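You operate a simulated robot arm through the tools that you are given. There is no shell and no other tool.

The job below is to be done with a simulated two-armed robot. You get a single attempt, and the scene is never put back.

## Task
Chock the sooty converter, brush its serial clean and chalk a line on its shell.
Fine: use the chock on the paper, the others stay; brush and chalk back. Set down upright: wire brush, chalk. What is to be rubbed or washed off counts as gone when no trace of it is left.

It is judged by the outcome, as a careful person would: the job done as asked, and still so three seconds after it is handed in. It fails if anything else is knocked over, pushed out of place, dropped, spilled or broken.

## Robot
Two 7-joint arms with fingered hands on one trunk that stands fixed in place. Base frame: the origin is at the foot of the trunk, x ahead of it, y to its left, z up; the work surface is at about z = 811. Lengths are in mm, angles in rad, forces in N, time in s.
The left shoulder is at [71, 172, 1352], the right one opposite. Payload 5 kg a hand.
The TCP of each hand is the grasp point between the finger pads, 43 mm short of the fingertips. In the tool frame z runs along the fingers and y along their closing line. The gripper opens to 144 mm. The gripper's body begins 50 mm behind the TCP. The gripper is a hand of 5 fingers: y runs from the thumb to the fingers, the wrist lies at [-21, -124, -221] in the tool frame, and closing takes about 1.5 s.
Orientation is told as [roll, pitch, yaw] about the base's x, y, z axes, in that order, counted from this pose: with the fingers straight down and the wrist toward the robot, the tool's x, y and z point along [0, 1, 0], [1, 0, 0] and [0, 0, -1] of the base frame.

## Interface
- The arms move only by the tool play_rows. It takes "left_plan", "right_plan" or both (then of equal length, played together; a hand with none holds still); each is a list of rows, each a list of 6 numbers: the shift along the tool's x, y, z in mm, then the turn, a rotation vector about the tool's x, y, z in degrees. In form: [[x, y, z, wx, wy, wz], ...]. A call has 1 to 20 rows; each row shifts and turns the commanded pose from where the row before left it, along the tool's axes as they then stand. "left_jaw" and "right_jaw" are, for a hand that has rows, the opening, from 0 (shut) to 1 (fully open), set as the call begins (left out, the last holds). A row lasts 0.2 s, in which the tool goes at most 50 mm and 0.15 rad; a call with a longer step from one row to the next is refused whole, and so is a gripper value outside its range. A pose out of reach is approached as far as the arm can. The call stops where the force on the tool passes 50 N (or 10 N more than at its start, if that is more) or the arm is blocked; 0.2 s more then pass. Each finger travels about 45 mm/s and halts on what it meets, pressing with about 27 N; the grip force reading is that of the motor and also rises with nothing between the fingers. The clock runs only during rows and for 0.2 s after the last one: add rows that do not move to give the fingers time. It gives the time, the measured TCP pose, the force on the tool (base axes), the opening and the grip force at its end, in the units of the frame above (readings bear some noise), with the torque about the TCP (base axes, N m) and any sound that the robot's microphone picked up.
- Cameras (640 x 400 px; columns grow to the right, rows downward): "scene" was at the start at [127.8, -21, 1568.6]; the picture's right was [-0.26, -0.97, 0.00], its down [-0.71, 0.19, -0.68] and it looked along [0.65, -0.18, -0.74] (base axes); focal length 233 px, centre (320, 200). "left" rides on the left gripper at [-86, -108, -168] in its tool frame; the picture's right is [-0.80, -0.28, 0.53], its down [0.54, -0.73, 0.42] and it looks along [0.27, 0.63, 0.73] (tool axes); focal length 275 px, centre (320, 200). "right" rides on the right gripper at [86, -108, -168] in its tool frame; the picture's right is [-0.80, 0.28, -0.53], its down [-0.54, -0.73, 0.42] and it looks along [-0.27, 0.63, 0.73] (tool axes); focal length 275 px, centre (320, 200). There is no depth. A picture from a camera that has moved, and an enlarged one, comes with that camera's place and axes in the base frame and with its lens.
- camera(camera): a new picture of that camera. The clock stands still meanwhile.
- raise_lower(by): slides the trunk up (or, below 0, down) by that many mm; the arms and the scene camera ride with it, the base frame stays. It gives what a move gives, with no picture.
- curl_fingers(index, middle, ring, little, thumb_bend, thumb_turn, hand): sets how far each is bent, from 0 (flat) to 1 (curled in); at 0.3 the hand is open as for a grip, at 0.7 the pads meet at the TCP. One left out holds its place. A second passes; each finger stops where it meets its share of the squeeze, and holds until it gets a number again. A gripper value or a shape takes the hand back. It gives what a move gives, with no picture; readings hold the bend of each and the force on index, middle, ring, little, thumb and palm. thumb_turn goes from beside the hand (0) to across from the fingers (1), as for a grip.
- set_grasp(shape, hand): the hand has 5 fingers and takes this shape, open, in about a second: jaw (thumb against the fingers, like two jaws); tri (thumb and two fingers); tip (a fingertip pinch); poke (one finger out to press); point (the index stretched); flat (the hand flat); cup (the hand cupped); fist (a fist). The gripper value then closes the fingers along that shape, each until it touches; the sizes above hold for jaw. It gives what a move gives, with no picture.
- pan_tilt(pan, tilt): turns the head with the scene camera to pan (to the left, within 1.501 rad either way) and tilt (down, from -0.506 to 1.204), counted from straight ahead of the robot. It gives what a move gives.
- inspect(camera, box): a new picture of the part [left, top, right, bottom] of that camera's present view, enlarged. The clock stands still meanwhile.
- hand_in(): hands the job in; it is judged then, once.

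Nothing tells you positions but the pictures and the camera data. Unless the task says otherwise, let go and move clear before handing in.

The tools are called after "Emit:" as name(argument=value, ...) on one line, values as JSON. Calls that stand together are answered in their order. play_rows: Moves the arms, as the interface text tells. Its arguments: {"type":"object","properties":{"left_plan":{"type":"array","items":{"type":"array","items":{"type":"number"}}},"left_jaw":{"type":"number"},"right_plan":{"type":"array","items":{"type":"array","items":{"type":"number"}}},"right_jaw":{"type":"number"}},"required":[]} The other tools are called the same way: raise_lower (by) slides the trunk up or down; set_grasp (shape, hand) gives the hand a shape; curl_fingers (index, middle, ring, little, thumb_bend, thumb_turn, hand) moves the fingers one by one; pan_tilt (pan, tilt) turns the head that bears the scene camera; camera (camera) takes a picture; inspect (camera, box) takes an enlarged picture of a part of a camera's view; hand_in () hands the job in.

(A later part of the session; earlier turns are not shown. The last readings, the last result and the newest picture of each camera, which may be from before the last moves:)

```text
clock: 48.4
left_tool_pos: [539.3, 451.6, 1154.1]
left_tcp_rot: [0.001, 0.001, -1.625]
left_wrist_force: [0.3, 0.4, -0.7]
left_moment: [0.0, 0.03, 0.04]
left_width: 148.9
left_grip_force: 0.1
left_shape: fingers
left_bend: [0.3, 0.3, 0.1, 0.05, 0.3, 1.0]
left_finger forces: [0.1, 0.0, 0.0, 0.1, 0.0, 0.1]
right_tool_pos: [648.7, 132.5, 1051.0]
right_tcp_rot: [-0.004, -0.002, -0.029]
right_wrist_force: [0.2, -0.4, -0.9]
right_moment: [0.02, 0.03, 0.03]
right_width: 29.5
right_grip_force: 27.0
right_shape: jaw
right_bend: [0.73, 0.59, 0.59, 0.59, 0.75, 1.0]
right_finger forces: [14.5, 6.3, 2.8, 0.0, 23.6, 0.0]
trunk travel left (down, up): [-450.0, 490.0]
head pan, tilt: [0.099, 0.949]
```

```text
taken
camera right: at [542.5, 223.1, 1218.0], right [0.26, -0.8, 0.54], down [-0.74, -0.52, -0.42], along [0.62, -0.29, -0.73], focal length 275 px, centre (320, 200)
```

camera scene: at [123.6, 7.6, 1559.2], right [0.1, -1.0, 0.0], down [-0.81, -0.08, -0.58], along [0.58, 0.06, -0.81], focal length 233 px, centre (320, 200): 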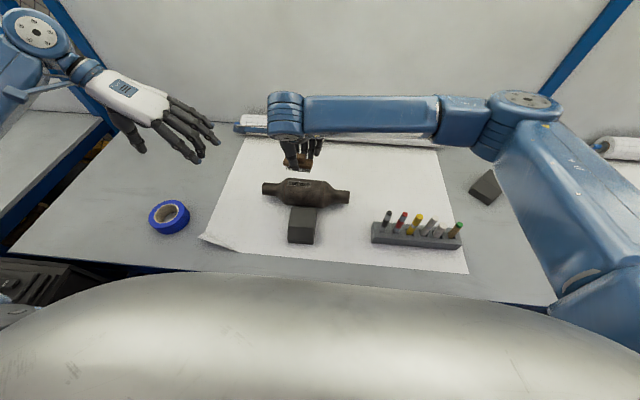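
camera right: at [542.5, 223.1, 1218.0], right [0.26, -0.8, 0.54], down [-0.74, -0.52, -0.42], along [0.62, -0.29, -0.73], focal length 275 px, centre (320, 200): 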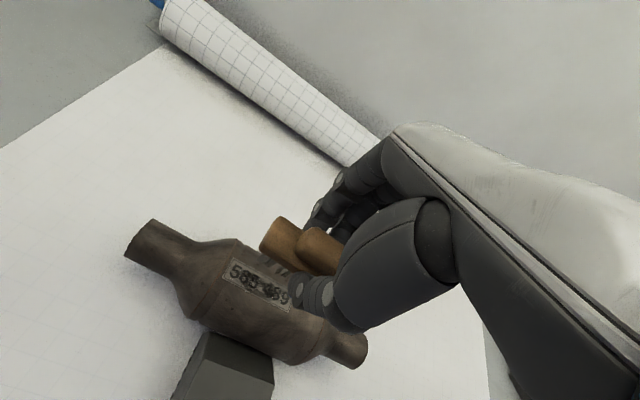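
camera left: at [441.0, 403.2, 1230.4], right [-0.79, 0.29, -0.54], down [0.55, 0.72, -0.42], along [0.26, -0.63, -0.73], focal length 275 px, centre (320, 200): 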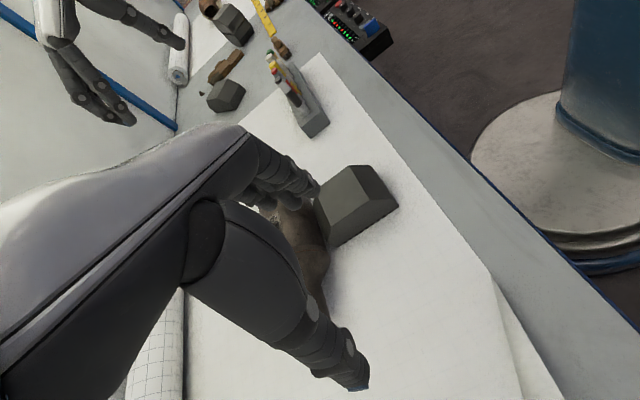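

Brush is right above the serial. Descending to just above contact.

Emit:
play_rows(right_plan=[[0, 0, 30, 0, 0, 0], [0, 0, 25, 0, 0, 0], [0, 0, 12, 0, 0, 0], [0, 0, 6, 0, 0, 0], [0, 0, 0, 0, 0, 0]])

Emit:
inspect(camera="scene", box=[250, 140, 360, 250])

Emit:
inspect(camera="right", box=[130, 180, 380, 360])

```text
clock: 49.6
left_tool_pos: [538.4, 451.7, 1155.2]
left_tcp_rot: [-0.001, 0.001, -1.624]
left_wrist_force: [-0.1, -0.7, 0.4]
left_moment: [0.02, 0.04, 0.0]
left_width: 149.0
left_grip_force: 0.0
left_shape: fingers
left_bend: [0.3, 0.3, 0.1, 0.05, 0.3, 1.0]
left_finger forces: [0.1, 0.1, 0.0, 0.0, 0.1, 0.1]
right_tool_pos: [648.9, 132.3, 977.4]
right_tcp_rot: [-0.002, -0.001, -0.029]
right_wrist_force: [-0.9, 0.4, -1.2]
right_moment: [-0.01, 0.03, 0.01]
right_width: 29.3
right_grip_force: 26.9
right_shape: jaw
right_bend: [0.73, 0.59, 0.59, 0.59, 0.75, 1.0]
right_finger forces: [14.6, 6.2, 2.8, 0.0, 23.7, 0.0]
trunk travel left (down, up): [-450.0, 490.0]
head pan, tilt: [0.099, 0.949]
```

```text
3.64 times, centred on (305, 195) of scene
camera zoom: at [123.4, 7.2, 1559.3], right [0.1, -1.0, 0.0], down [-0.81, -0.08, -0.58], along [0.58, 0.06, -0.81], focal length 846 px, centre (374, 218)
```

zoom: 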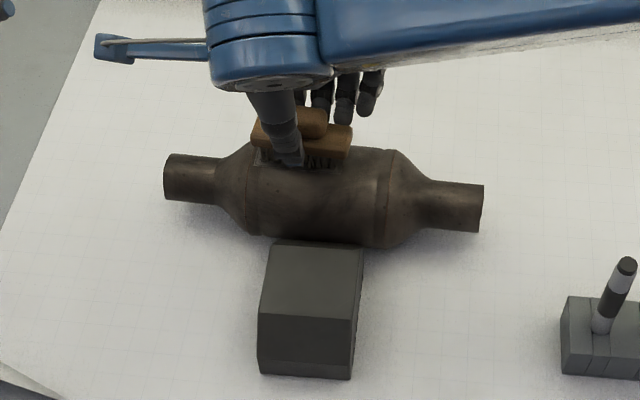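

```text
2.22 times, centred on (255, 270) of right
camera zoom: at [543.2, 222.8, 1144.5], right [0.26, -0.8, 0.54], down [-0.74, -0.52, -0.42], along [0.62, -0.29, -0.73], focal length 612 px, centre (464, 44)
```

zoom: 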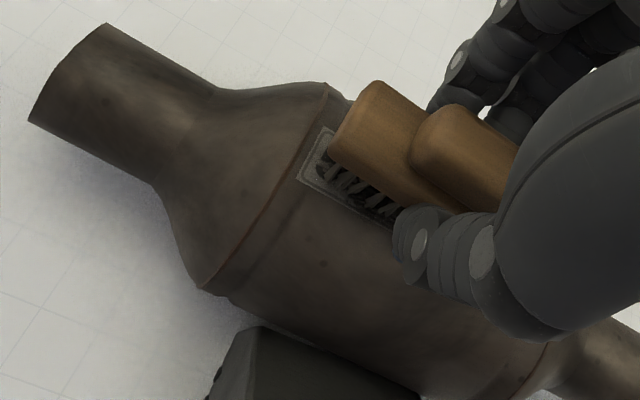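

Just above contact. Stepping down about 1 mm per row.

Emit:
play_rows(right_plan=[[0, 0, 1.5, 0, 0, 0], [0, 0, 1.5, 0, 0, 0], [0, 0, 1, 0, 0, 0], [0, 0, 1, 0, 0, 0], [0, 0, 0, 0, 0, 0]])

```text
clock: 50.8
left_tool_pos: [539.3, 453.0, 1154.4]
left_tcp_rot: [0.0, 0.0, -1.623]
left_wrist_force: [-0.3, 1.1, 0.3]
left_moment: [0.01, 0.04, 0.0]
left_width: 149.1
left_grip_force: 0.1
left_shape: fingers
left_bend: [0.3, 0.3, 0.1, 0.05, 0.3, 1.0]
left_finger forces: [0.0, 0.0, 0.0, 0.1, 0.0, 0.0]
right_tool_pos: [649.8, 133.0, 973.1]
right_tcp_rot: [-0.001, 0.0, -0.03]
right_wrist_force: [0.5, 0.0, -1.7]
right_moment: [0.01, -0.01, 0.03]
right_width: 29.3
right_grip_force: 27.4
right_shape: jaw
right_bend: [0.73, 0.59, 0.59, 0.59, 0.75, 1.0]
right_finger forces: [14.5, 6.3, 2.8, 0.1, 23.5, 0.0]
trunk travel left (down, up): [-450.0, 490.0]
head pan, tilt: [0.099, 0.949]
```

Emit:
play_rows(right_plan=[[0, 0, 1, 0, 0, 0], [0, 0, 1, 0, 0, 0], [0, 0, 0, 0, 0, 0]])

```text
clock: 51.6
left_tool_pos: [538.9, 453.2, 1155.2]
left_tcp_rot: [-0.001, -0.001, -1.625]
left_wrist_force: [0.7, 0.3, 0.5]
left_moment: [-0.01, -0.02, -0.02]
left_width: 149.1
left_grip_force: 0.0
left_shape: fingers
left_bend: [0.3, 0.3, 0.1, 0.05, 0.3, 1.0]
left_finger forces: [0.1, 0.0, 0.0, 0.1, 0.0, 0.1]
right_tool_pos: [648.7, 134.0, 972.2]
right_tcp_rot: [-0.001, -0.003, -0.029]
right_wrist_force: [-0.8, -0.1, 1.5]
right_moment: [0.02, -0.01, 0.0]
right_width: 29.4
right_grip_force: 27.1
right_shape: jaw
right_bend: [0.73, 0.59, 0.59, 0.59, 0.75, 1.0]
right_finger forces: [14.4, 6.4, 2.8, 0.1, 23.9, 0.0]
trunk travel left (down, up): [-450.0, 490.0]
head pan, tilt: [0.099, 0.949]
```

First contact (force turned up). Pressing 1 mm more and beginning a gentle axial stroke.

Emit:
play_rows(right_plan=[[0, 0, 1, 0, 0, 0], [5, 0, 0, 0, 0, 0], [8, 0, 0, 0, 0, 0], [0, 0, 0, 0, 0, 0]])

Emit:
inspect(camera="scene", box=[250, 140, 360, 250])

```text
clock: 52.6
left_tool_pos: [537.5, 451.6, 1156.5]
left_tcp_rot: [0.0, 0.0, -1.624]
left_wrist_force: [0.2, 0.0, -0.1]
left_moment: [0.03, -0.04, -0.05]
left_width: 149.0
left_grip_force: 0.1
left_shape: fingers
left_bend: [0.3, 0.3, 0.1, 0.05, 0.3, 1.0]
left_finger forces: [0.1, 0.0, 0.1, 0.0, 0.0, 0.0]
right_tool_pos: [649.8, 145.6, 970.4]
right_tcp_rot: [-0.001, -0.002, -0.03]
right_wrist_force: [0.2, -2.1, 8.4]
right_moment: [-0.12, -0.1, -0.03]
right_width: 29.5
right_grip_force: 26.7
right_shape: jaw
right_bend: [0.73, 0.59, 0.59, 0.59, 0.75, 1.0]
right_finger forces: [15.4, 7.1, 3.0, 0.0, 24.9, 0.0]
trunk travel left (down, up): [-450.0, 490.0]
head pan, tilt: [0.099, 0.949]
```

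```text
3.64 times, centred on (305, 195) of scene
camera zoom: at [122.6, 6.2, 1559.4], right [0.1, -1.0, 0.0], down [-0.81, -0.08, -0.58], along [0.58, 0.06, -0.81], focal length 846 px, centre (374, 218)
```

zoom: 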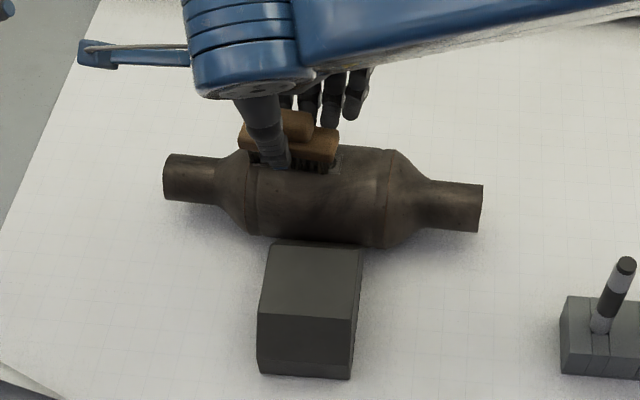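

Good contact at ~8 N with the converter steady. Now several axial strokes.

Emit:
play_rows(right_plan=[[8, 0, 0, 0, 0, 0], [-10, 0, 0, 0, 0, 0], [-10, 0, 0, 0, 0, 0], [-10, 0, 0, 0, 0, 0], [-10, 0, 0, 0, 0, 0], [10, 0, 0, 0, 0, 0], [10, 0, 0, 0, 0, 0], [10, 0, 0, 0, 0, 0], [10, 0, 0, 0, 0, 0], [-10, 0, 0, 0, 0, 0], [-10, 0, 0, 0, 0, 0], [-10, 0, 0, 0, 0, 0], [-10, 0, 0, 0, 0, 0], [10, 0, 0, 0, 0, 0], [10, 0, 0, 0, 0, 0], [0, 0, 0, 0, 0, 0]])

Emit:
inspect(camera="scene", box=[250, 140, 360, 250])

Emit:
inspect(camera="right", box=[130, 180, 380, 360])

```text
clock: 56.0
left_tool_pos: [537.9, 452.1, 1155.6]
left_tcp_rot: [0.0, -0.001, -1.624]
left_wrist_force: [0.1, 0.6, 0.2]
left_moment: [0.02, 0.03, -0.01]
left_width: 149.1
left_grip_force: 0.1
left_shape: fingers
left_bend: [0.3, 0.3, 0.1, 0.05, 0.3, 1.0]
left_finger forces: [0.0, 0.1, 0.0, 0.0, 0.0, 0.0]
right_tool_pos: [648.9, 133.1, 970.4]
right_tcp_rot: [0.0, -0.002, -0.029]
right_wrist_force: [0.4, -0.4, 7.2]
right_moment: [-0.02, -0.07, 0.02]
right_width: 30.2
right_grip_force: 27.1
right_shape: jaw
right_bend: [0.73, 0.59, 0.59, 0.59, 0.75, 1.0]
right_finger forces: [16.6, 6.9, 3.0, 0.1, 25.8, 0.0]
trunk travel left (down, up): [-450.0, 490.0]
head pan, tilt: [0.099, 0.949]
```

```text
3.64 times, centred on (305, 195) of scene
camera zoom: at [122.8, 6.2, 1559.3], right [0.1, -1.0, 0.0], down [-0.81, -0.08, -0.58], along [0.58, 0.06, -0.81], focal length 846 px, centre (374, 218)
```

zoom: 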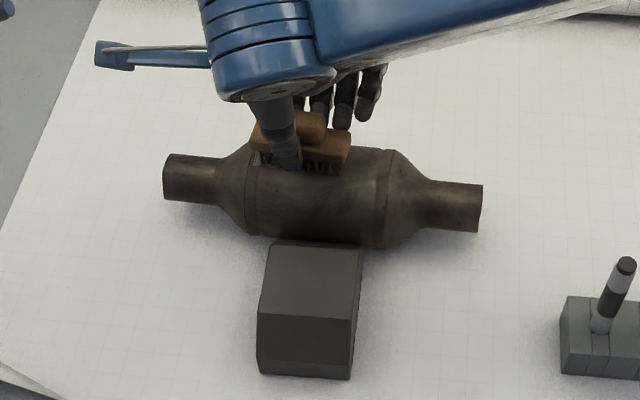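

```text
2.22 times, centred on (255, 270) of right
camera zoom: at [542.9, 223.5, 1138.0], right [0.26, -0.8, 0.54], down [-0.74, -0.52, -0.42], along [0.62, -0.29, -0.73], focal length 612 px, centre (464, 44)
```

zoom: 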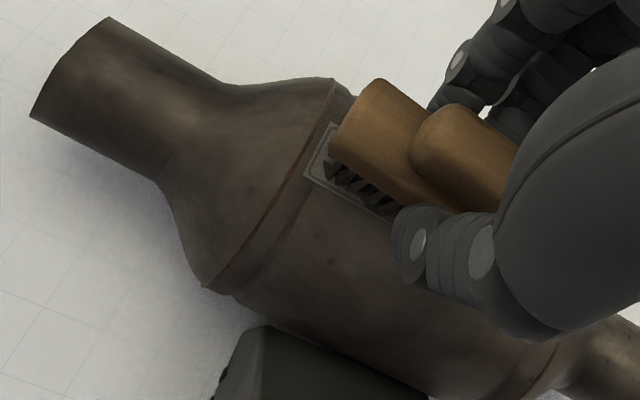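

Strokes done with steady force. Lifting and shifting right to inspect the serial.

Emit:
play_rows(right_plan=[[0, 0, -20, 0, 0, 0], [0, 0, -30, 0, 0, 0], [-40, 0, -10, 0, 0, 0], [-40, 0, 0, 0, 0, 0], [-40, 0, 0, 0, 0, 0], [0, 0, 0, 0, 0, 0]])

Emit:
inspect(camera="scene", box=[280, 175, 325, 205])

Emit:
camera(camera="scene")

```text
clock: 57.4
left_tool_pos: [538.9, 453.6, 1154.4]
left_tcp_rot: [0.0, 0.0, -1.626]
left_wrist_force: [-0.9, 0.2, 0.9]
left_moment: [0.0, 0.02, 0.03]
left_width: 148.9
left_grip_force: 0.1
left_shape: fingers
left_bend: [0.3, 0.3, 0.1, 0.05, 0.3, 1.0]
left_finger forces: [0.1, 0.1, 0.1, 0.0, 0.1, 0.0]
right_tool_pos: [647.4, 14.2, 1030.3]
right_tcp_rot: [-0.005, -0.002, -0.027]
right_wrist_force: [-0.1, 0.2, -1.7]
right_moment: [-0.01, 0.01, 0.0]
right_width: 29.7
right_grip_force: 27.4
right_shape: jaw
right_bend: [0.73, 0.59, 0.59, 0.59, 0.75, 1.0]
right_finger forces: [15.3, 6.3, 2.9, 0.0, 24.4, 0.0]
trunk travel left (down, up): [-450.0, 490.0]
head pan, tilt: [0.099, 0.949]
```

```text
13.33 times, centred on (302, 190) of scene
camera zoom: at [123.7, 8.2, 1559.2], right [0.1, -1.0, 0.0], down [-0.81, -0.08, -0.58], along [0.58, 0.06, -0.81], focal length 3102 px, centre (553, 333)
```

zoom: 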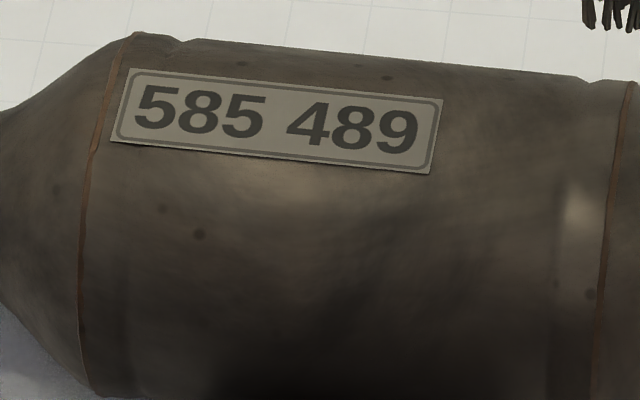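

```text
taken
camera scene: at [123.7, 8.2, 1559.2], right [0.1, -1.0, 0.0], down [-0.81, -0.08, -0.58], along [0.58, 0.06, -0.81], focal length 233 px, centre (320, 200)
```

scene: 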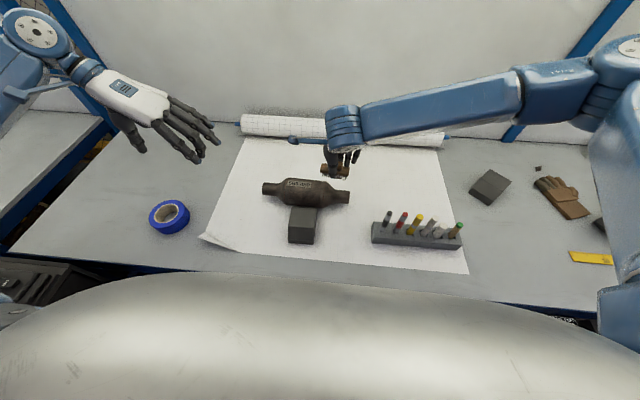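

The serial reads 585 489 cleanly. One closer look to be sure no trace remains.

Emit:
inspect(camera="scene", box=[287, 178, 312, 191])

Emit:
inspect(camera="scene", box=[250, 165, 360, 245])

Emit:
camera(camera="right")

```text
16.00 times, centred on (300, 184) of scene
camera zoom: at [123.7, 8.2, 1559.2], right [0.1, -1.0, 0.0], down [-0.81, -0.08, -0.58], along [0.58, 0.06, -0.81], focal length 3722 px, centre (648, 448)
```

zoom: 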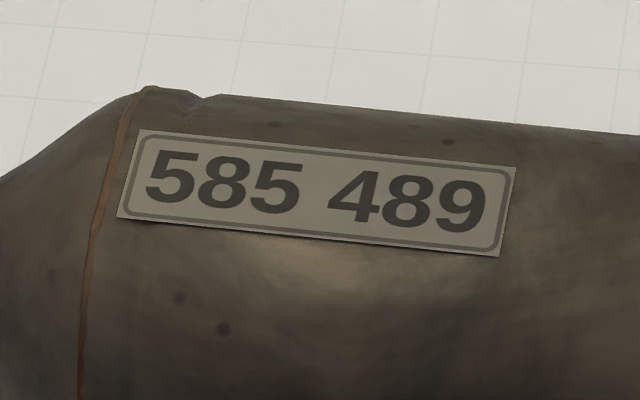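

```text
5.00 times, centred on (305, 205) of scene
camera zoom: at [123.7, 8.2, 1559.2], right [0.1, -1.0, 0.0], down [-0.81, -0.08, -0.58], along [0.58, 0.06, -0.81], focal length 1163 px, centre (395, 175)
```

zoom: 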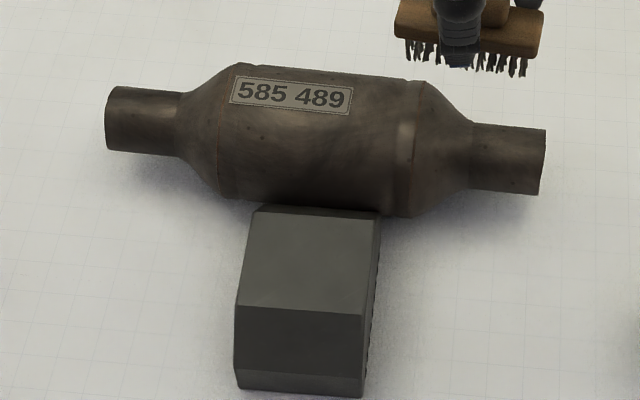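

```text
taken
camera right: at [541.3, 104.3, 1197.7], right [0.26, -0.8, 0.54], down [-0.74, -0.52, -0.42], along [0.62, -0.29, -0.73], focal length 275 px, centre (320, 200)
```

right: 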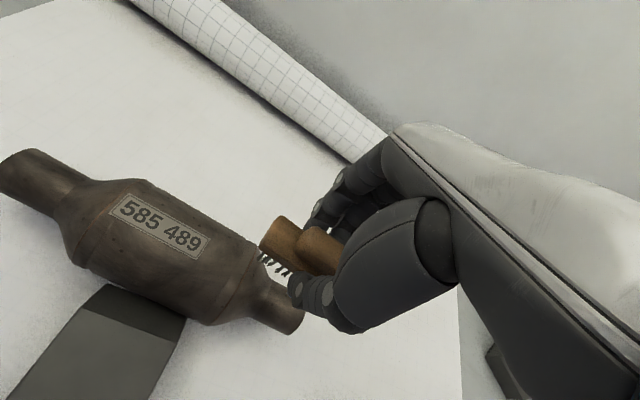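

Serial fully clean, converter unmoved. Returning the brush along the same path to its original spot.

Emit:
play_rows(right_plan=[[-43.73, -8.914, 0, 0, 0, 0], [-43.73, -8.914, 0, 0, 0, 0], [-43.73, -8.914, 0, 0, 0, 0], [-43.73, -8.914, 0, 0, 0, 0], [-43.73, -8.914, 0, 0, 0, 0], [-43.73, -8.914, 0, 0, 0, 0], [-43.73, -8.914, 0, 0, 0, 0], [-43.73, -8.914, 0, 0, 0, 0], [-43.73, -8.914, 0, 0, 0, 0], [-43.73, -8.914, 0, 0, 0, 0], [-43.73, -8.914, 0, 0, 0, 0], [-43.73, -8.914, 0, 0, 0, 0], [-43.73, -8.914, 0, 0, 0, 0], [-43.73, -8.914, 0, 0, 0, 0], [0, 0, 0, 0, 0, -6.2], [0, 0, 40, 0, 0, 0], [0, 0, 40, 0, 0, 0], [0, 0, 30, 0, 0, 0], [0, 0, 30, 0, 0, 0], [0, 0, 0, 0, 0, 0]])

Emit:
pan_tilt(pan=-0.7, tilt=0.9)

Emit:
inspect(camera="scene", box=[320, 135, 410, 205])

Emit:
camera(camera="right")

```text
clock: 61.6
left_tool_pos: [539.1, 452.8, 1155.2]
left_tcp_rot: [0.0, 0.0, -1.625]
left_wrist_force: [0.4, 0.5, 0.2]
left_moment: [0.0, -0.03, 0.01]
left_width: 149.1
left_grip_force: 0.2
left_shape: fingers
left_bend: [0.3, 0.3, 0.1, 0.05, 0.3, 1.0]
left_finger forces: [0.1, 0.0, 0.1, 0.0, 0.0, 0.0]
right_tool_pos: [501.5, -591.8, 892.8]
right_tcp_rot: [0.0, -0.002, 0.081]
right_wrist_force: [0.2, -0.2, -1.1]
right_moment: [-0.04, -0.01, -0.01]
right_width: 30.0
right_grip_force: 27.1
right_shape: jaw
right_bend: [0.73, 0.59, 0.6, 0.59, 0.75, 1.0]
right_finger forces: [15.0, 6.3, 2.9, 0.0, 24.2, 0.0]
trunk travel left (down, up): [-450.0, 490.0]
head pan, tilt: [0.099, 0.949]
```

```text
clock: 62.7
left_tool_pos: [537.9, 451.3, 1154.8]
left_tcp_rot: [0.0, 0.001, -1.626]
left_wrist_force: [-0.5, -0.3, -0.6]
left_moment: [-0.03, -0.02, 0.0]
left_width: 149.0
left_grip_force: 0.0
left_shape: fingers
left_bend: [0.3, 0.3, 0.1, 0.05, 0.3, 1.0]
left_finger forces: [0.0, 0.1, 0.0, 0.0, 0.0, 0.0]
right_tool_pos: [503.0, -591.4, 890.7]
right_tcp_rot: [-0.003, -0.001, 0.077]
right_wrist_force: [0.1, 0.9, -2.0]
right_moment: [-0.01, 0.03, 0.03]
right_width: 30.0
right_grip_force: 26.7
right_shape: jaw
right_bend: [0.73, 0.59, 0.6, 0.59, 0.75, 1.0]
right_finger forces: [15.1, 6.3, 2.8, 0.0, 24.2, 0.0]
trunk travel left (down, up): [-450.0, 490.0]
head pan, tilt: [-0.7, 0.901]
```

```text
5.71 times, centred on (365, 170) of scene
camera zoom: at [108.6, -49.0, 1562.9], right [-0.64, -0.77, 0.0], down [-0.6, 0.5, -0.62], along [0.48, -0.4, -0.78], focal length 1329 px, centre (63, 371)
```

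zoom: 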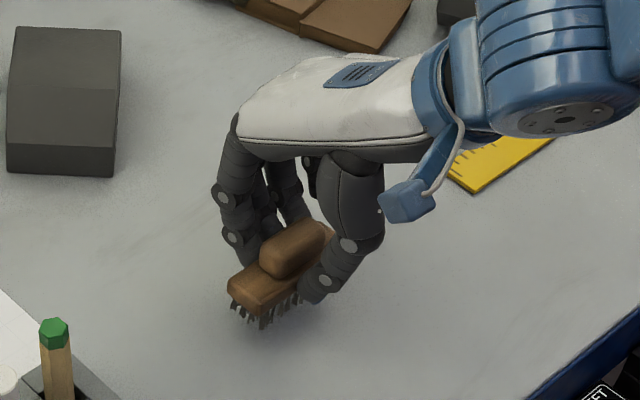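

```text
taken
camera right: at [387.0, -513.3, 1059.4], right [0.35, -0.77, 0.54], down [-0.68, -0.6, -0.42], along [0.65, -0.22, -0.73], focal length 275 px, centre (320, 200)
```

right: 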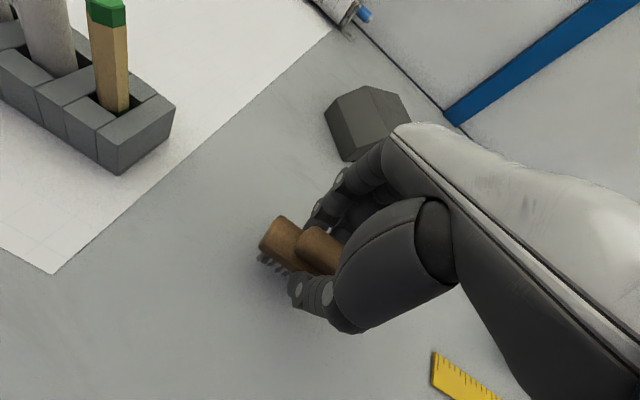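

Brush is ~20 mm above its original spot. Lowering gently with a 2 mm y-correction until it touches.

Emit:
play_rows(right_plan=[[-2, 0, 10, 0, 0, 0], [0, 0, 5, 0, 0, 0], [0, 0, 2, 0, 0, 0], [0, 0, 0, 0, 0, 0]])

Emit:
play_rows(right_plan=[[0, 0, 1, 0, 0, 0], [0, 0, 0.7, 0, 0, 0], [0, 0, 0, 0, 0, 0]])

```text
clock: 63.7
left_tool_pos: [538.4, 452.5, 1154.6]
left_tcp_rot: [0.0, -0.001, -1.625]
left_wrist_force: [0.2, -0.5, 0.5]
left_moment: [-0.03, 0.01, 0.01]
left_width: 149.1
left_grip_force: 0.0
left_shape: fingers
left_bend: [0.3, 0.3, 0.1, 0.05, 0.3, 1.0]
left_finger forces: [0.0, 0.0, 0.0, 0.0, 0.0, 0.1]
right_tool_pos: [502.5, -596.3, 874.0]
right_tcp_rot: [0.0, -0.001, 0.079]
right_wrist_force: [0.2, -0.3, -0.9]
right_moment: [0.02, 0.0, 0.06]
right_width: 29.7
right_grip_force: 27.2
right_shape: jaw
right_bend: [0.73, 0.59, 0.6, 0.59, 0.75, 1.0]
right_finger forces: [15.1, 6.4, 2.8, 0.0, 24.3, 0.0]
trunk travel left (down, up): [-450.0, 490.0]
head pan, tilt: [-0.7, 0.901]
```

```text
clock: 64.5
left_tool_pos: [537.8, 453.4, 1155.0]
left_tcp_rot: [-0.001, 0.0, -1.627]
left_wrist_force: [-0.1, -0.2, -0.4]
left_moment: [0.0, 0.03, -0.02]
left_width: 149.2
left_grip_force: 0.1
left_shape: fingers
left_bend: [0.3, 0.3, 0.1, 0.05, 0.3, 1.0]
left_finger forces: [0.0, 0.0, 0.0, 0.0, 0.0, 0.0]
right_tool_pos: [503.6, -596.3, 873.5]
right_tcp_rot: [-0.001, -0.002, 0.078]
right_wrist_force: [-0.3, -0.3, -1.8]
right_moment: [0.01, 0.04, 0.03]
right_width: 29.8
right_grip_force: 26.7
right_shape: jaw
right_bend: [0.73, 0.59, 0.6, 0.59, 0.75, 1.0]
right_finger forces: [15.1, 6.3, 2.8, 0.1, 24.3, 0.1]
trunk travel left (down, up): [-450.0, 490.0]
head pan, tilt: [-0.7, 0.901]
```

Emit:
play_rows(right_plan=[[0, 0, 1, 0, 0, 0], [0, 0, 0.8, 0, 0, 0], [0, 0, 0, 0, 0, 0]])

Emit:
inspect(camera="scene", box=[340, 160, 390, 200])

```text
clock: 65.3
left_tool_pos: [538.1, 452.2, 1154.8]
left_tcp_rot: [-0.001, 0.001, -1.624]
left_wrist_force: [0.2, -0.7, -0.1]
left_moment: [0.01, -0.01, 0.01]
left_width: 149.1
left_grip_force: 0.0
left_shape: fingers
left_bend: [0.3, 0.3, 0.1, 0.05, 0.3, 1.0]
left_finger forces: [0.0, 0.1, 0.0, 0.0, 0.0, 0.0]
right_tool_pos: [502.8, -597.6, 872.4]
right_tcp_rot: [-0.001, 0.0, 0.079]
right_wrist_force: [0.2, -0.1, -0.5]
right_moment: [0.05, 0.0, -0.01]
right_width: 30.0
right_grip_force: 26.8
right_shape: jaw
right_bend: [0.73, 0.59, 0.6, 0.59, 0.75, 1.0]
right_finger forces: [15.3, 6.3, 2.9, 0.0, 24.3, 0.0]
trunk travel left (down, up): [-450.0, 490.0]
head pan, tilt: [-0.7, 0.901]
```

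```text
10.00 times, centred on (365, 180) of scene
camera zoom: at [108.6, -49.1, 1562.9], right [-0.64, -0.76, 0.0], down [-0.6, 0.51, -0.62], along [0.47, -0.4, -0.78], focal length 2326 px, centre (-130, 400)
```

zoom: 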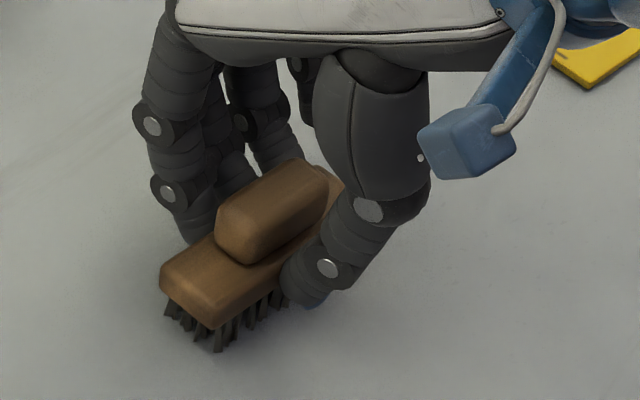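

Emit:
play_rows(right_plan=[[0, 0, 1, 0, 0, 0], [0, 0, 1, 0, 0, 0], [0, 0, 0, 0, 0, 0]])

Emit:
inspect(camera="scene", box=[340, 160, 390, 200])

```text
clock: 66.1
left_tool_pos: [538.1, 452.3, 1155.7]
left_tcp_rot: [0.0, -0.002, -1.625]
left_wrist_force: [-0.6, -0.6, 0.3]
left_moment: [0.01, 0.02, -0.01]
left_width: 149.1
left_grip_force: 0.1
left_shape: fingers
left_bend: [0.3, 0.3, 0.1, 0.05, 0.3, 1.0]
left_finger forces: [0.0, 0.1, 0.1, 0.1, 0.0, 0.0]
right_tool_pos: [502.9, -597.2, 870.3]
right_tcp_rot: [-0.003, -0.004, 0.079]
right_wrist_force: [-3.1, -1.4, 11.7]
right_moment: [-0.03, 0.0, 0.0]
right_width: 30.0
right_grip_force: 27.4
right_shape: jaw
right_bend: [0.73, 0.59, 0.6, 0.59, 0.75, 1.0]
right_finger forces: [15.1, 6.6, 3.1, 0.0, 27.1, 0.0]
trunk travel left (down, up): [-450.0, 490.0]
head pan, tilt: [-0.7, 0.901]
```

```text
10.00 times, centred on (365, 180) of scene
camera zoom: at [107.3, -48.0, 1563.2], right [-0.64, -0.76, 0.0], down [-0.6, 0.5, -0.62], along [0.48, -0.4, -0.78], focal length 2326 px, centre (-130, 400)
```

zoom: 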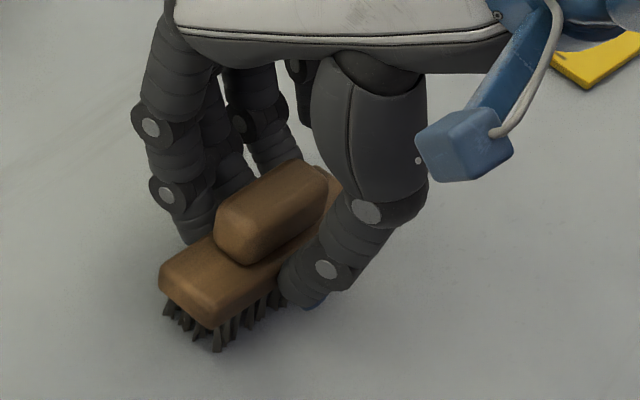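

Brush is on the table. Relieve the pressure a bit and open the hand.

Emit:
play_rows(right_plan=[[0, 0, -0.7, 0, 0, 0], [0, 0, 0, 0, 0, 0]])

Emit:
play_rows(right_plan=[[0, 0, 0, 0, 0, 0], [0, 0, 0, 0, 0, 0], [0, 0, 0, 0, 0, 0], [0, 0, 0, 0, 0, 0], [0, 0, 0, 0, 0, 0], [0, 0, 0, 0, 0, 0], [0, 0, 0, 0, 0, 0], [0, 0, 0, 0, 0, 0]], right_jaw=1)

Emit:
inspect(camera="scene", box=[340, 160, 390, 200])

```text
clock: 66.7
left_tool_pos: [538.1, 452.7, 1155.5]
left_tcp_rot: [0.0, -0.002, -1.625]
left_wrist_force: [-0.8, 1.1, 0.8]
left_moment: [0.02, 0.0, 0.01]
left_width: 148.9
left_grip_force: 0.0
left_shape: fingers
left_bend: [0.3, 0.3, 0.1, 0.05, 0.3, 1.0]
left_finger forces: [0.0, 0.0, 0.0, 0.0, 0.0, 0.1]
right_tool_pos: [503.2, -596.7, 870.3]
right_tcp_rot: [-0.003, -0.003, 0.079]
right_wrist_force: [-1.8, -0.4, 11.5]
right_moment: [-0.04, -0.03, 0.01]
right_width: 30.0
right_grip_force: 27.0
right_shape: jaw
right_bend: [0.73, 0.59, 0.6, 0.59, 0.75, 1.0]
right_finger forces: [15.4, 6.8, 3.0, 0.0, 26.8, 0.0]
trunk travel left (down, up): [-450.0, 490.0]
head pan, tilt: [-0.7, 0.901]
```

```text
clock: 68.5
left_tool_pos: [538.2, 451.9, 1155.3]
left_tcp_rot: [0.0, -0.001, -1.624]
left_wrist_force: [-0.6, -0.3, 0.5]
left_moment: [0.01, -0.02, -0.01]
left_width: 149.1
left_grip_force: 0.1
left_shape: fingers
left_bend: [0.3, 0.3, 0.1, 0.05, 0.3, 1.0]
left_finger forces: [0.1, 0.1, 0.0, 0.0, 0.0, 0.0]
right_tool_pos: [503.2, -597.6, 870.0]
right_tcp_rot: [-0.001, -0.003, 0.079]
right_wrist_force: [0.5, -0.8, 1.1]
right_moment: [0.0, 0.03, 0.0]
right_width: 143.6
right_grip_force: 0.0
right_shape: jaw
right_bend: [0.3, 0.3, 0.3, 0.3, 0.3, 0.98]
right_finger forces: [0.0, 0.1, 0.0, 0.0, 0.0, 0.0]
trunk travel left (down, up): [-450.0, 490.0]
head pan, tilt: [-0.7, 0.901]
```

```text
10.00 times, centred on (365, 180) of scene
camera zoom: at [108.4, -48.9, 1562.9], right [-0.64, -0.76, 0.0], down [-0.6, 0.5, -0.62], along [0.47, -0.4, -0.78], focal length 2326 px, centre (-130, 400)
```

zoom: 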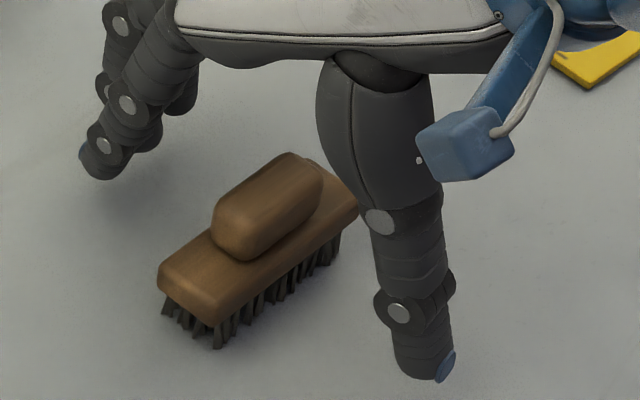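

Brush stands upright at its place. Now raising the right hand and switching to the three-finger shape for the chalk; I'll go above the rack to measure.

Emit:
play_rows(right_plan=[[0, 0, -40, 0, 0, 0], [0, 0, -45, 0, 0, 0], [0, 0, -45, 0, 0, 0], [0, 0, -45, 0, 0, 0], [0, 0, -15, 0, 0, 4.5], [0, 0, 0, 0, 0, 0]])

Emit:
set_grasp(hand="right", shape="tri")

Emit:
camera(camera="right")

Emit:
inspect(camera="scene", box=[250, 100, 410, 250])

```text
clock: 69.9
left_tool_pos: [539.1, 451.3, 1155.7]
left_tcp_rot: [-0.001, 0.001, -1.625]
left_wrist_force: [0.6, -0.1, -0.8]
left_moment: [0.04, 0.05, -0.01]
left_width: 149.0
left_grip_force: 0.1
left_shape: fingers
left_bend: [0.3, 0.3, 0.1, 0.05, 0.3, 1.0]
left_finger forces: [0.0, 0.0, 0.1, 0.1, 0.1, 0.0]
right_tool_pos: [503.4, -596.7, 1058.7]
right_tcp_rot: [-0.002, 0.001, 0.0]
right_wrist_force: [-0.3, -0.1, 0.1]
right_moment: [0.06, 0.03, 0.02]
right_width: 143.8
right_grip_force: 0.1
right_shape: jaw
right_bend: [0.3, 0.3, 0.3, 0.3, 0.3, 0.98]
right_finger forces: [0.0, 0.0, 0.0, 0.0, 0.1, 0.0]
trunk travel left (down, up): [-450.0, 490.0]
head pan, tilt: [-0.7, 0.901]
```

```text
clock: 70.8
left_tool_pos: [538.9, 453.3, 1155.4]
left_tcp_rot: [-0.001, 0.0, -1.626]
left_wrist_force: [-0.2, 0.2, -0.3]
left_moment: [-0.01, 0.01, 0.0]
left_width: 149.0
left_grip_force: 0.1
left_shape: fingers
left_bend: [0.3, 0.3, 0.1, 0.05, 0.3, 1.0]
left_finger forces: [0.0, 0.0, 0.1, 0.0, 0.0, 0.0]
right_tool_pos: [502.4, -595.4, 1059.6]
right_tcp_rot: [-0.002, -0.002, 0.001]
right_wrist_force: [0.1, 0.0, -0.4]
right_moment: [-0.01, -0.01, -0.01]
right_width: 143.6
right_grip_force: 0.0
right_shape: tri
right_bend: [0.3, 0.3, 0.99, 0.99, 0.3, 0.98]
right_finger forces: [0.1, 0.1, 0.0, 0.0, 0.0, 0.0]
trunk travel left (down, up): [-450.0, 490.0]
head pan, tilt: [-0.7, 0.901]
```

```text
taken
camera right: at [393.6, -509.1, 1227.3], right [0.28, -0.79, 0.54], down [-0.72, -0.54, -0.42], along [0.63, -0.27, -0.73], focal length 275 px, centre (320, 200)
```

right: 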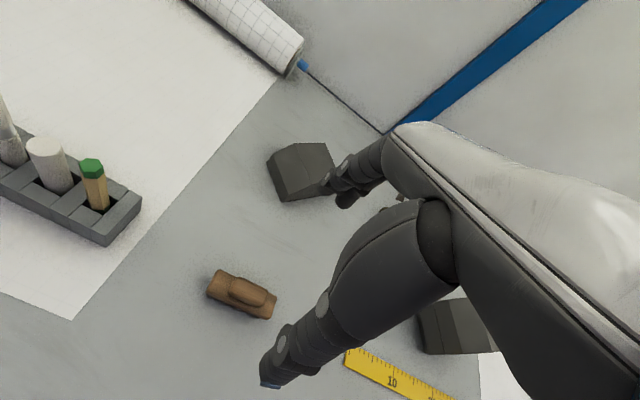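

```text
2.67 times, centred on (330, 175) of scene
camera zoom: at [108.4, -48.8, 1562.9], right [-0.64, -0.76, 0.0], down [-0.6, 0.5, -0.62], along [0.47, -0.4, -0.78], focal length 620 px, centre (293, 267)
```

zoom: 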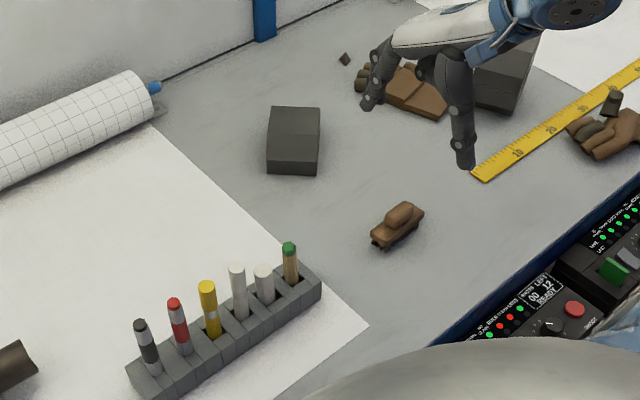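

Ring and little are folded, leaving thumb, index and middle. I'll hover above the chalk, high over the rack, for a precise look.

Emit:
play_rows(right_plan=[[40.6, 3.8, 0, 0, 0, 0], [40.6, 3.8, 0, 0, 0, 0], [40.6, 3.8, 0, 0, 0, 0], [40.6, 3.8, 0, 0, 0, 0], [40.6, 3.8, 0, 0, 0, 0], [40.6, 3.8, 0, 0, 0, 0], [0, 0, 0, 0, 0, 0]])

Emit:
camera(camera="right")

Emit:
camera(camera="scene")

```text
clock: 72.4
left_tool_pos: [538.1, 452.7, 1155.3]
left_tcp_rot: [0.001, 0.0, -1.624]
left_wrist_force: [-0.3, 0.1, -0.8]
left_moment: [0.0, -0.03, 0.03]
left_width: 149.1
left_grip_force: 0.0
left_shape: fingers
left_bend: [0.3, 0.3, 0.1, 0.05, 0.3, 1.0]
left_finger forces: [0.1, 0.1, 0.0, 0.0, 0.0, 0.1]
right_tool_pos: [528.7, -351.3, 1059.2]
right_tcp_rot: [-0.001, -0.002, 0.0]
right_wrist_force: [0.6, 0.2, 0.7]
right_moment: [-0.01, -0.03, 0.03]
right_width: 143.7
right_grip_force: 0.1
right_shape: tri
right_bend: [0.3, 0.3, 0.99, 0.99, 0.3, 0.97]
right_finger forces: [0.0, 0.0, 0.0, 0.0, 0.1, 0.0]
trunk travel left (down, up): [-450.0, 490.0]
head pan, tilt: [-0.7, 0.901]
```

```text
taken
camera right: at [418.7, -265.4, 1226.1], right [0.28, -0.79, 0.54], down [-0.72, -0.54, -0.42], along [0.63, -0.27, -0.73], focal length 275 px, centre (320, 200)
```

right: 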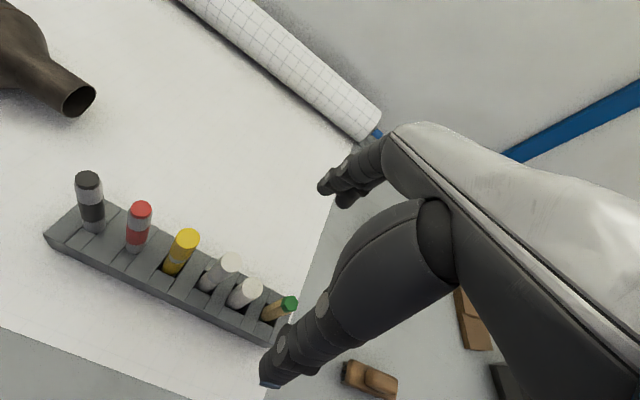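

```text
taken
camera scene: at [108.0, -48.7, 1563.0], right [-0.64, -0.76, 0.0], down [-0.6, 0.5, -0.62], along [0.48, -0.4, -0.78], focal length 233 px, centre (320, 200)
```

scene: 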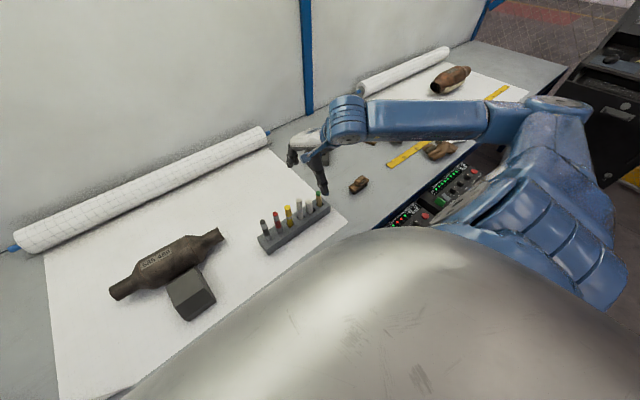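

Emit:
inspect(camera="right", box=[170, 210, 320, 360])

Emit:
inspect(camera="scene", box=[250, 120, 350, 260])

Emit:
inspect(camera="right", box=[195, 245, 305, 345])

```text
2.67 times, centred on (245, 285) of right
camera zoom: at [418.7, -265.4, 1226.1], right [0.28, -0.79, 0.54], down [-0.72, -0.54, -0.42], along [0.63, -0.27, -0.73], focal length 734 px, centre (520, -27)
```

zoom: 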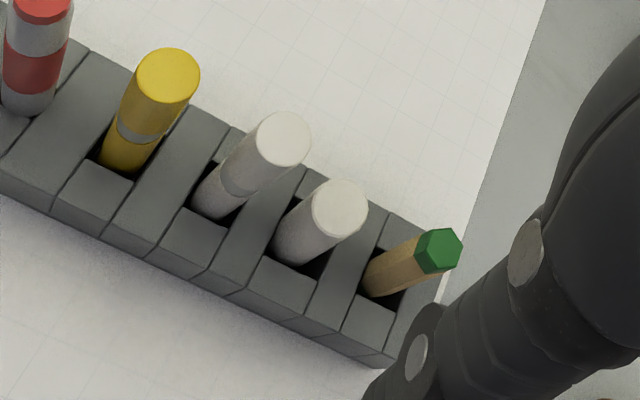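

```text
2.86 times, centred on (300, 190) of scene
camera zoom: at [108.0, -48.7, 1563.0], right [-0.64, -0.76, 0.0], down [-0.6, 0.5, -0.62], along [0.48, -0.4, -0.78], focal length 665 px, centre (377, 229)
```

zoom: 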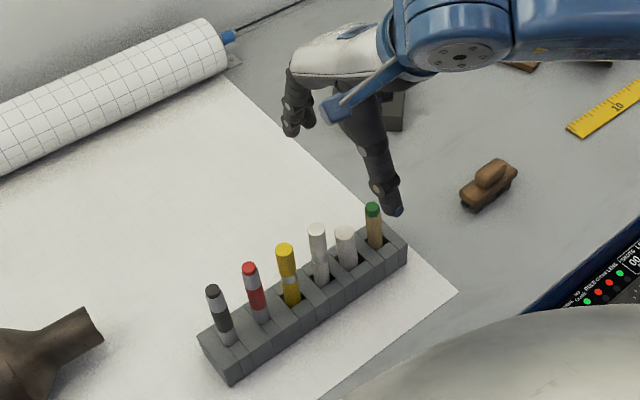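

```text
4.00 times, centred on (250, 295) of right
camera zoom: at [418.7, -265.4, 1226.1], right [0.28, -0.79, 0.54], down [-0.72, -0.54, -0.42], along [0.63, -0.27, -0.73], focal length 1101 px, centre (600, -180)
```

zoom: 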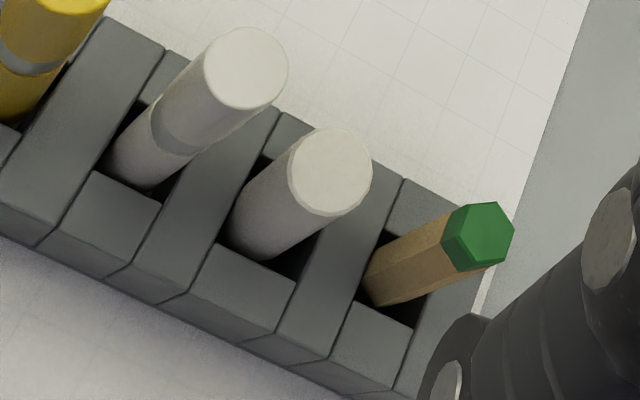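

The chalk (fifth, plain, Ø≈23 mm) tops out near (519,-344, z≈918); the capped white marker next to it is ~955 high and the pencil ~930. I'll stretch ring and little fingers up out of the way and lower in stages with the palm staying above the neighbours.

Emit:
curl_fingers(hand="right", index=0.3, middle=0.3, ring=0.05, little=0.0, thumb_bend=0.3)

Emit:
play_rows(right_plan=[[7.5, -9, 20, 0, 0, 0], [0, 0, 35, 0, 0, 0], [0, 0, 35, 0, 0, 0], [0, 0, 0, 0, 0, 0]])

Emit:
camera(camera="right")

Emit:
inspect(camera="scene", box=[250, 120, 360, 260])

```text
clock: 73.4
left_tool_pos: [538.9, 451.7, 1155.1]
left_tcp_rot: [0.0, 0.001, -1.624]
left_wrist_force: [0.1, 0.6, -0.4]
left_moment: [-0.01, 0.03, -0.02]
left_width: 148.9
left_grip_force: 0.1
left_shape: fingers
left_bend: [0.3, 0.3, 0.1, 0.05, 0.3, 1.0]
left_finger forces: [0.1, 0.1, 0.0, 0.0, 0.1, 0.0]
right_tool_pos: [528.3, -353.0, 1057.9]
right_tcp_rot: [-0.002, -0.001, 0.0]
right_wrist_force: [0.0, -0.8, -0.1]
right_moment: [0.04, 0.03, 0.01]
right_width: 149.3
right_grip_force: 0.0
right_shape: fingers
right_bend: [0.3, 0.3, 0.05, 0.0, 0.3, 0.97]
right_finger forces: [0.0, 0.1, 0.0, 0.0, 0.1, 0.1]
trunk travel left (down, up): [-450.0, 490.0]
head pan, tilt: [-0.7, 0.901]
```

```text
clock: 74.4
left_tool_pos: [538.3, 451.9, 1155.4]
left_tcp_rot: [-0.001, 0.002, -1.624]
left_wrist_force: [-0.3, 0.1, 0.0]
left_moment: [0.02, 0.03, 0.04]
left_width: 148.8
left_grip_force: 0.0
left_shape: fingers
left_bend: [0.3, 0.3, 0.1, 0.05, 0.3, 1.0]
left_finger forces: [0.1, 0.0, 0.0, 0.0, 0.0, 0.0]
right_tool_pos: [516.9, -344.1, 969.5]
right_tcp_rot: [-0.003, -0.001, -0.001]
right_wrist_force: [0.1, -0.1, 0.0]
right_moment: [-0.04, -0.02, 0.01]
right_width: 149.2
right_grip_force: 0.0
right_shape: fingers
right_bend: [0.3, 0.3, 0.05, 0.0, 0.3, 0.97]
right_finger forces: [0.1, 0.0, 0.0, 0.1, 0.0, 0.0]
trunk travel left (down, up): [-450.0, 490.0]
head pan, tilt: [-0.7, 0.901]
```

```text
taken
camera right: at [408.0, -257.2, 1136.7], right [0.28, -0.79, 0.54], down [-0.72, -0.54, -0.42], along [0.63, -0.27, -0.73], focal length 275 px, centre (320, 200)
```

right: 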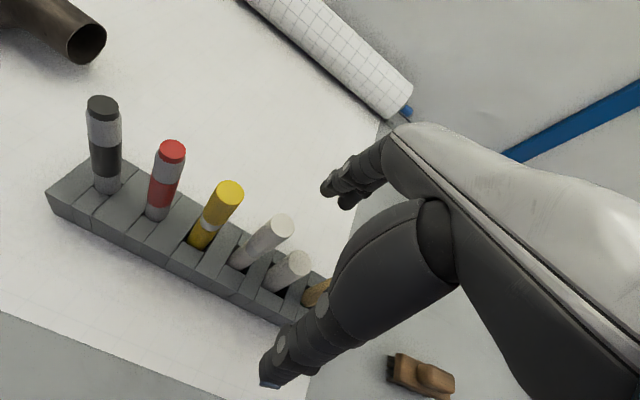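

```text
2.86 times, centred on (305, 190) of scene
camera zoom: at [108.2, -48.5, 1563.0], right [-0.64, -0.76, 0.0], down [-0.6, 0.5, -0.62], along [0.48, -0.4, -0.78], focal length 665 px, centre (363, 229)
```

zoom: 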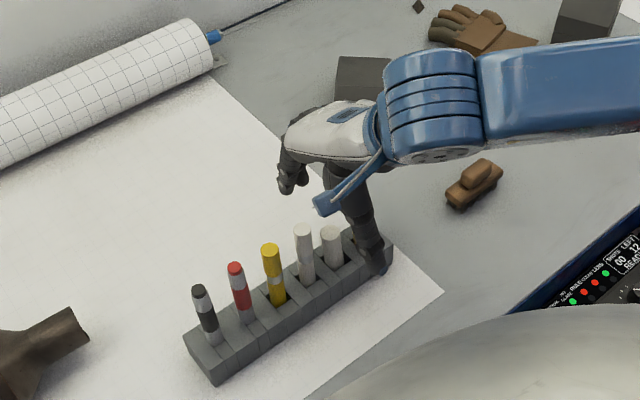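

Emit:
inspect(camera="right", box=[220, 200, 350, 330])

Emit:
inspect(camera="scene", box=[320, 150, 400, 230])

Emit:
inspect(camera="scene", box=[310, 170, 350, 220])

```text
3.08 times, centred on (285, 265) of right
camera zoom: at [408.0, -257.2, 1136.7], right [0.28, -0.79, 0.54], down [-0.72, -0.54, -0.42], along [0.63, -0.27, -0.73], focal length 847 px, centre (428, 0)
```

zoom: 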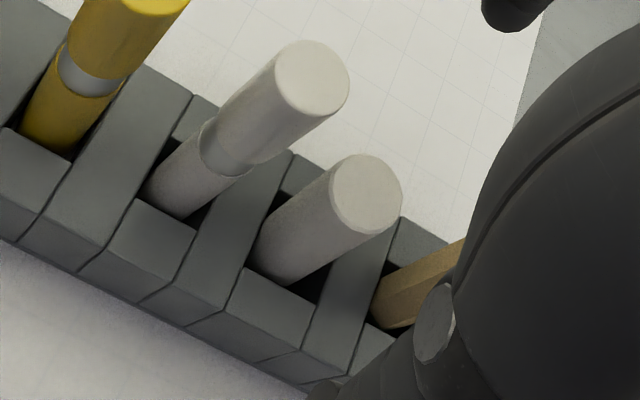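

```text
5.00 times, centred on (360, 190) of scene
camera zoom: at [108.2, -48.5, 1563.0], right [-0.64, -0.76, 0.0], down [-0.6, 0.5, -0.62], along [0.48, -0.4, -0.78], focal length 1163 px, centre (120, 250)
```

zoom: 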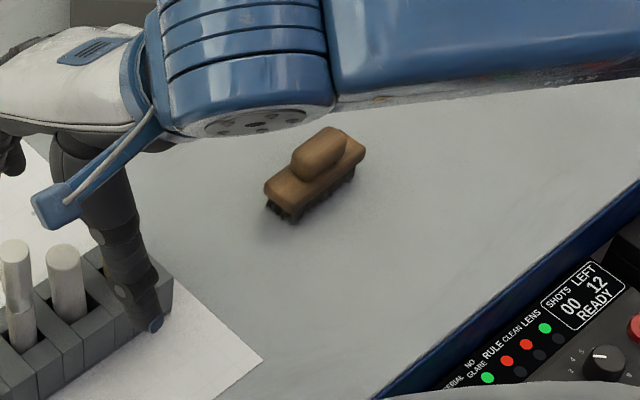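

```text
8.00 times, centred on (330, 195) of scene
camera zoom: at [108.2, -48.5, 1563.0], right [-0.64, -0.76, 0.0], down [-0.6, 0.5, -0.62], along [0.48, -0.4, -0.78], focal length 1861 px, centre (240, 240)
```

zoom: 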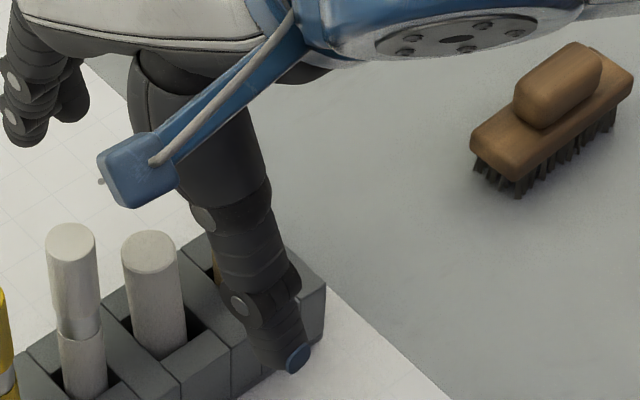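

The hand is aligned within ~3 mm of the chalk. Small correction, then lower to grip height.

Emit:
play_rows(right_plan=[[1.5, 3, 10, 0, 0, 0], [0, 0, 20, 0, 0, 0], [0, 0, 15, 0, 0, 0], [0, 0, 0, 0, 0, 0]])

Emit:
inspect(camera="right", box=[220, 180, 400, 340])

Emit:
inspect(camera="scene", box=[290, 150, 370, 220])

```text
clock: 75.4
left_tool_pos: [538.9, 451.7, 1155.6]
left_tcp_rot: [0.0, 0.002, -1.624]
left_wrist_force: [-0.5, 0.2, 0.6]
left_moment: [0.02, -0.02, 0.01]
left_width: 149.1
left_grip_force: 0.0
left_shape: fingers
left_bend: [0.3, 0.3, 0.1, 0.05, 0.3, 1.0]
left_finger forces: [0.0, 0.0, 0.0, 0.1, 0.1, 0.0]
right_tool_pos: [519.9, -343.2, 923.8]
right_tcp_rot: [-0.003, -0.002, 0.002]
right_wrist_force: [0.0, 0.2, 0.7]
right_moment: [-0.01, -0.03, 0.0]
right_width: 149.9
right_grip_force: 0.1
right_shape: fingers
right_bend: [0.3, 0.3, 0.05, 0.0, 0.3, 0.97]
right_finger forces: [0.1, 0.1, 0.0, 0.1, 0.0, 0.1]
trunk travel left (down, up): [-450.0, 490.0]
head pan, tilt: [-0.7, 0.901]
```

```text
2.50 times, centred on (310, 260) of right
camera zoom: at [412.0, -256.8, 1090.8], right [0.28, -0.79, 0.54], down [-0.72, -0.54, -0.42], along [0.63, -0.27, -0.73], focal length 688 px, centre (345, 50)
```

zoom: 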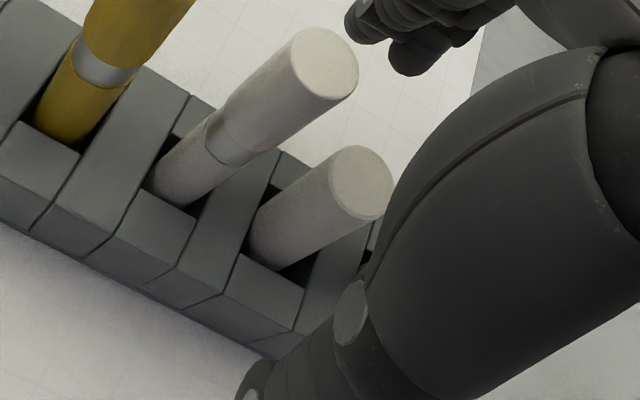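

```text
5.71 times, centred on (330, 185) of scene
camera zoom: at [108.5, -48.8, 1562.9], right [-0.64, -0.76, 0.0], down [-0.6, 0.5, -0.62], along [0.47, -0.4, -0.78], focal length 1329 px, centre (263, 286)
```

zoom: 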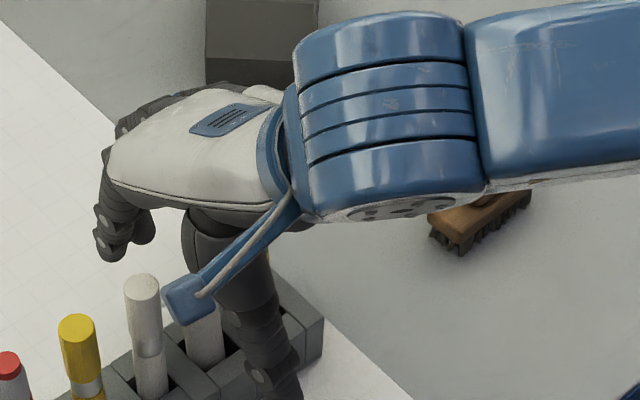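

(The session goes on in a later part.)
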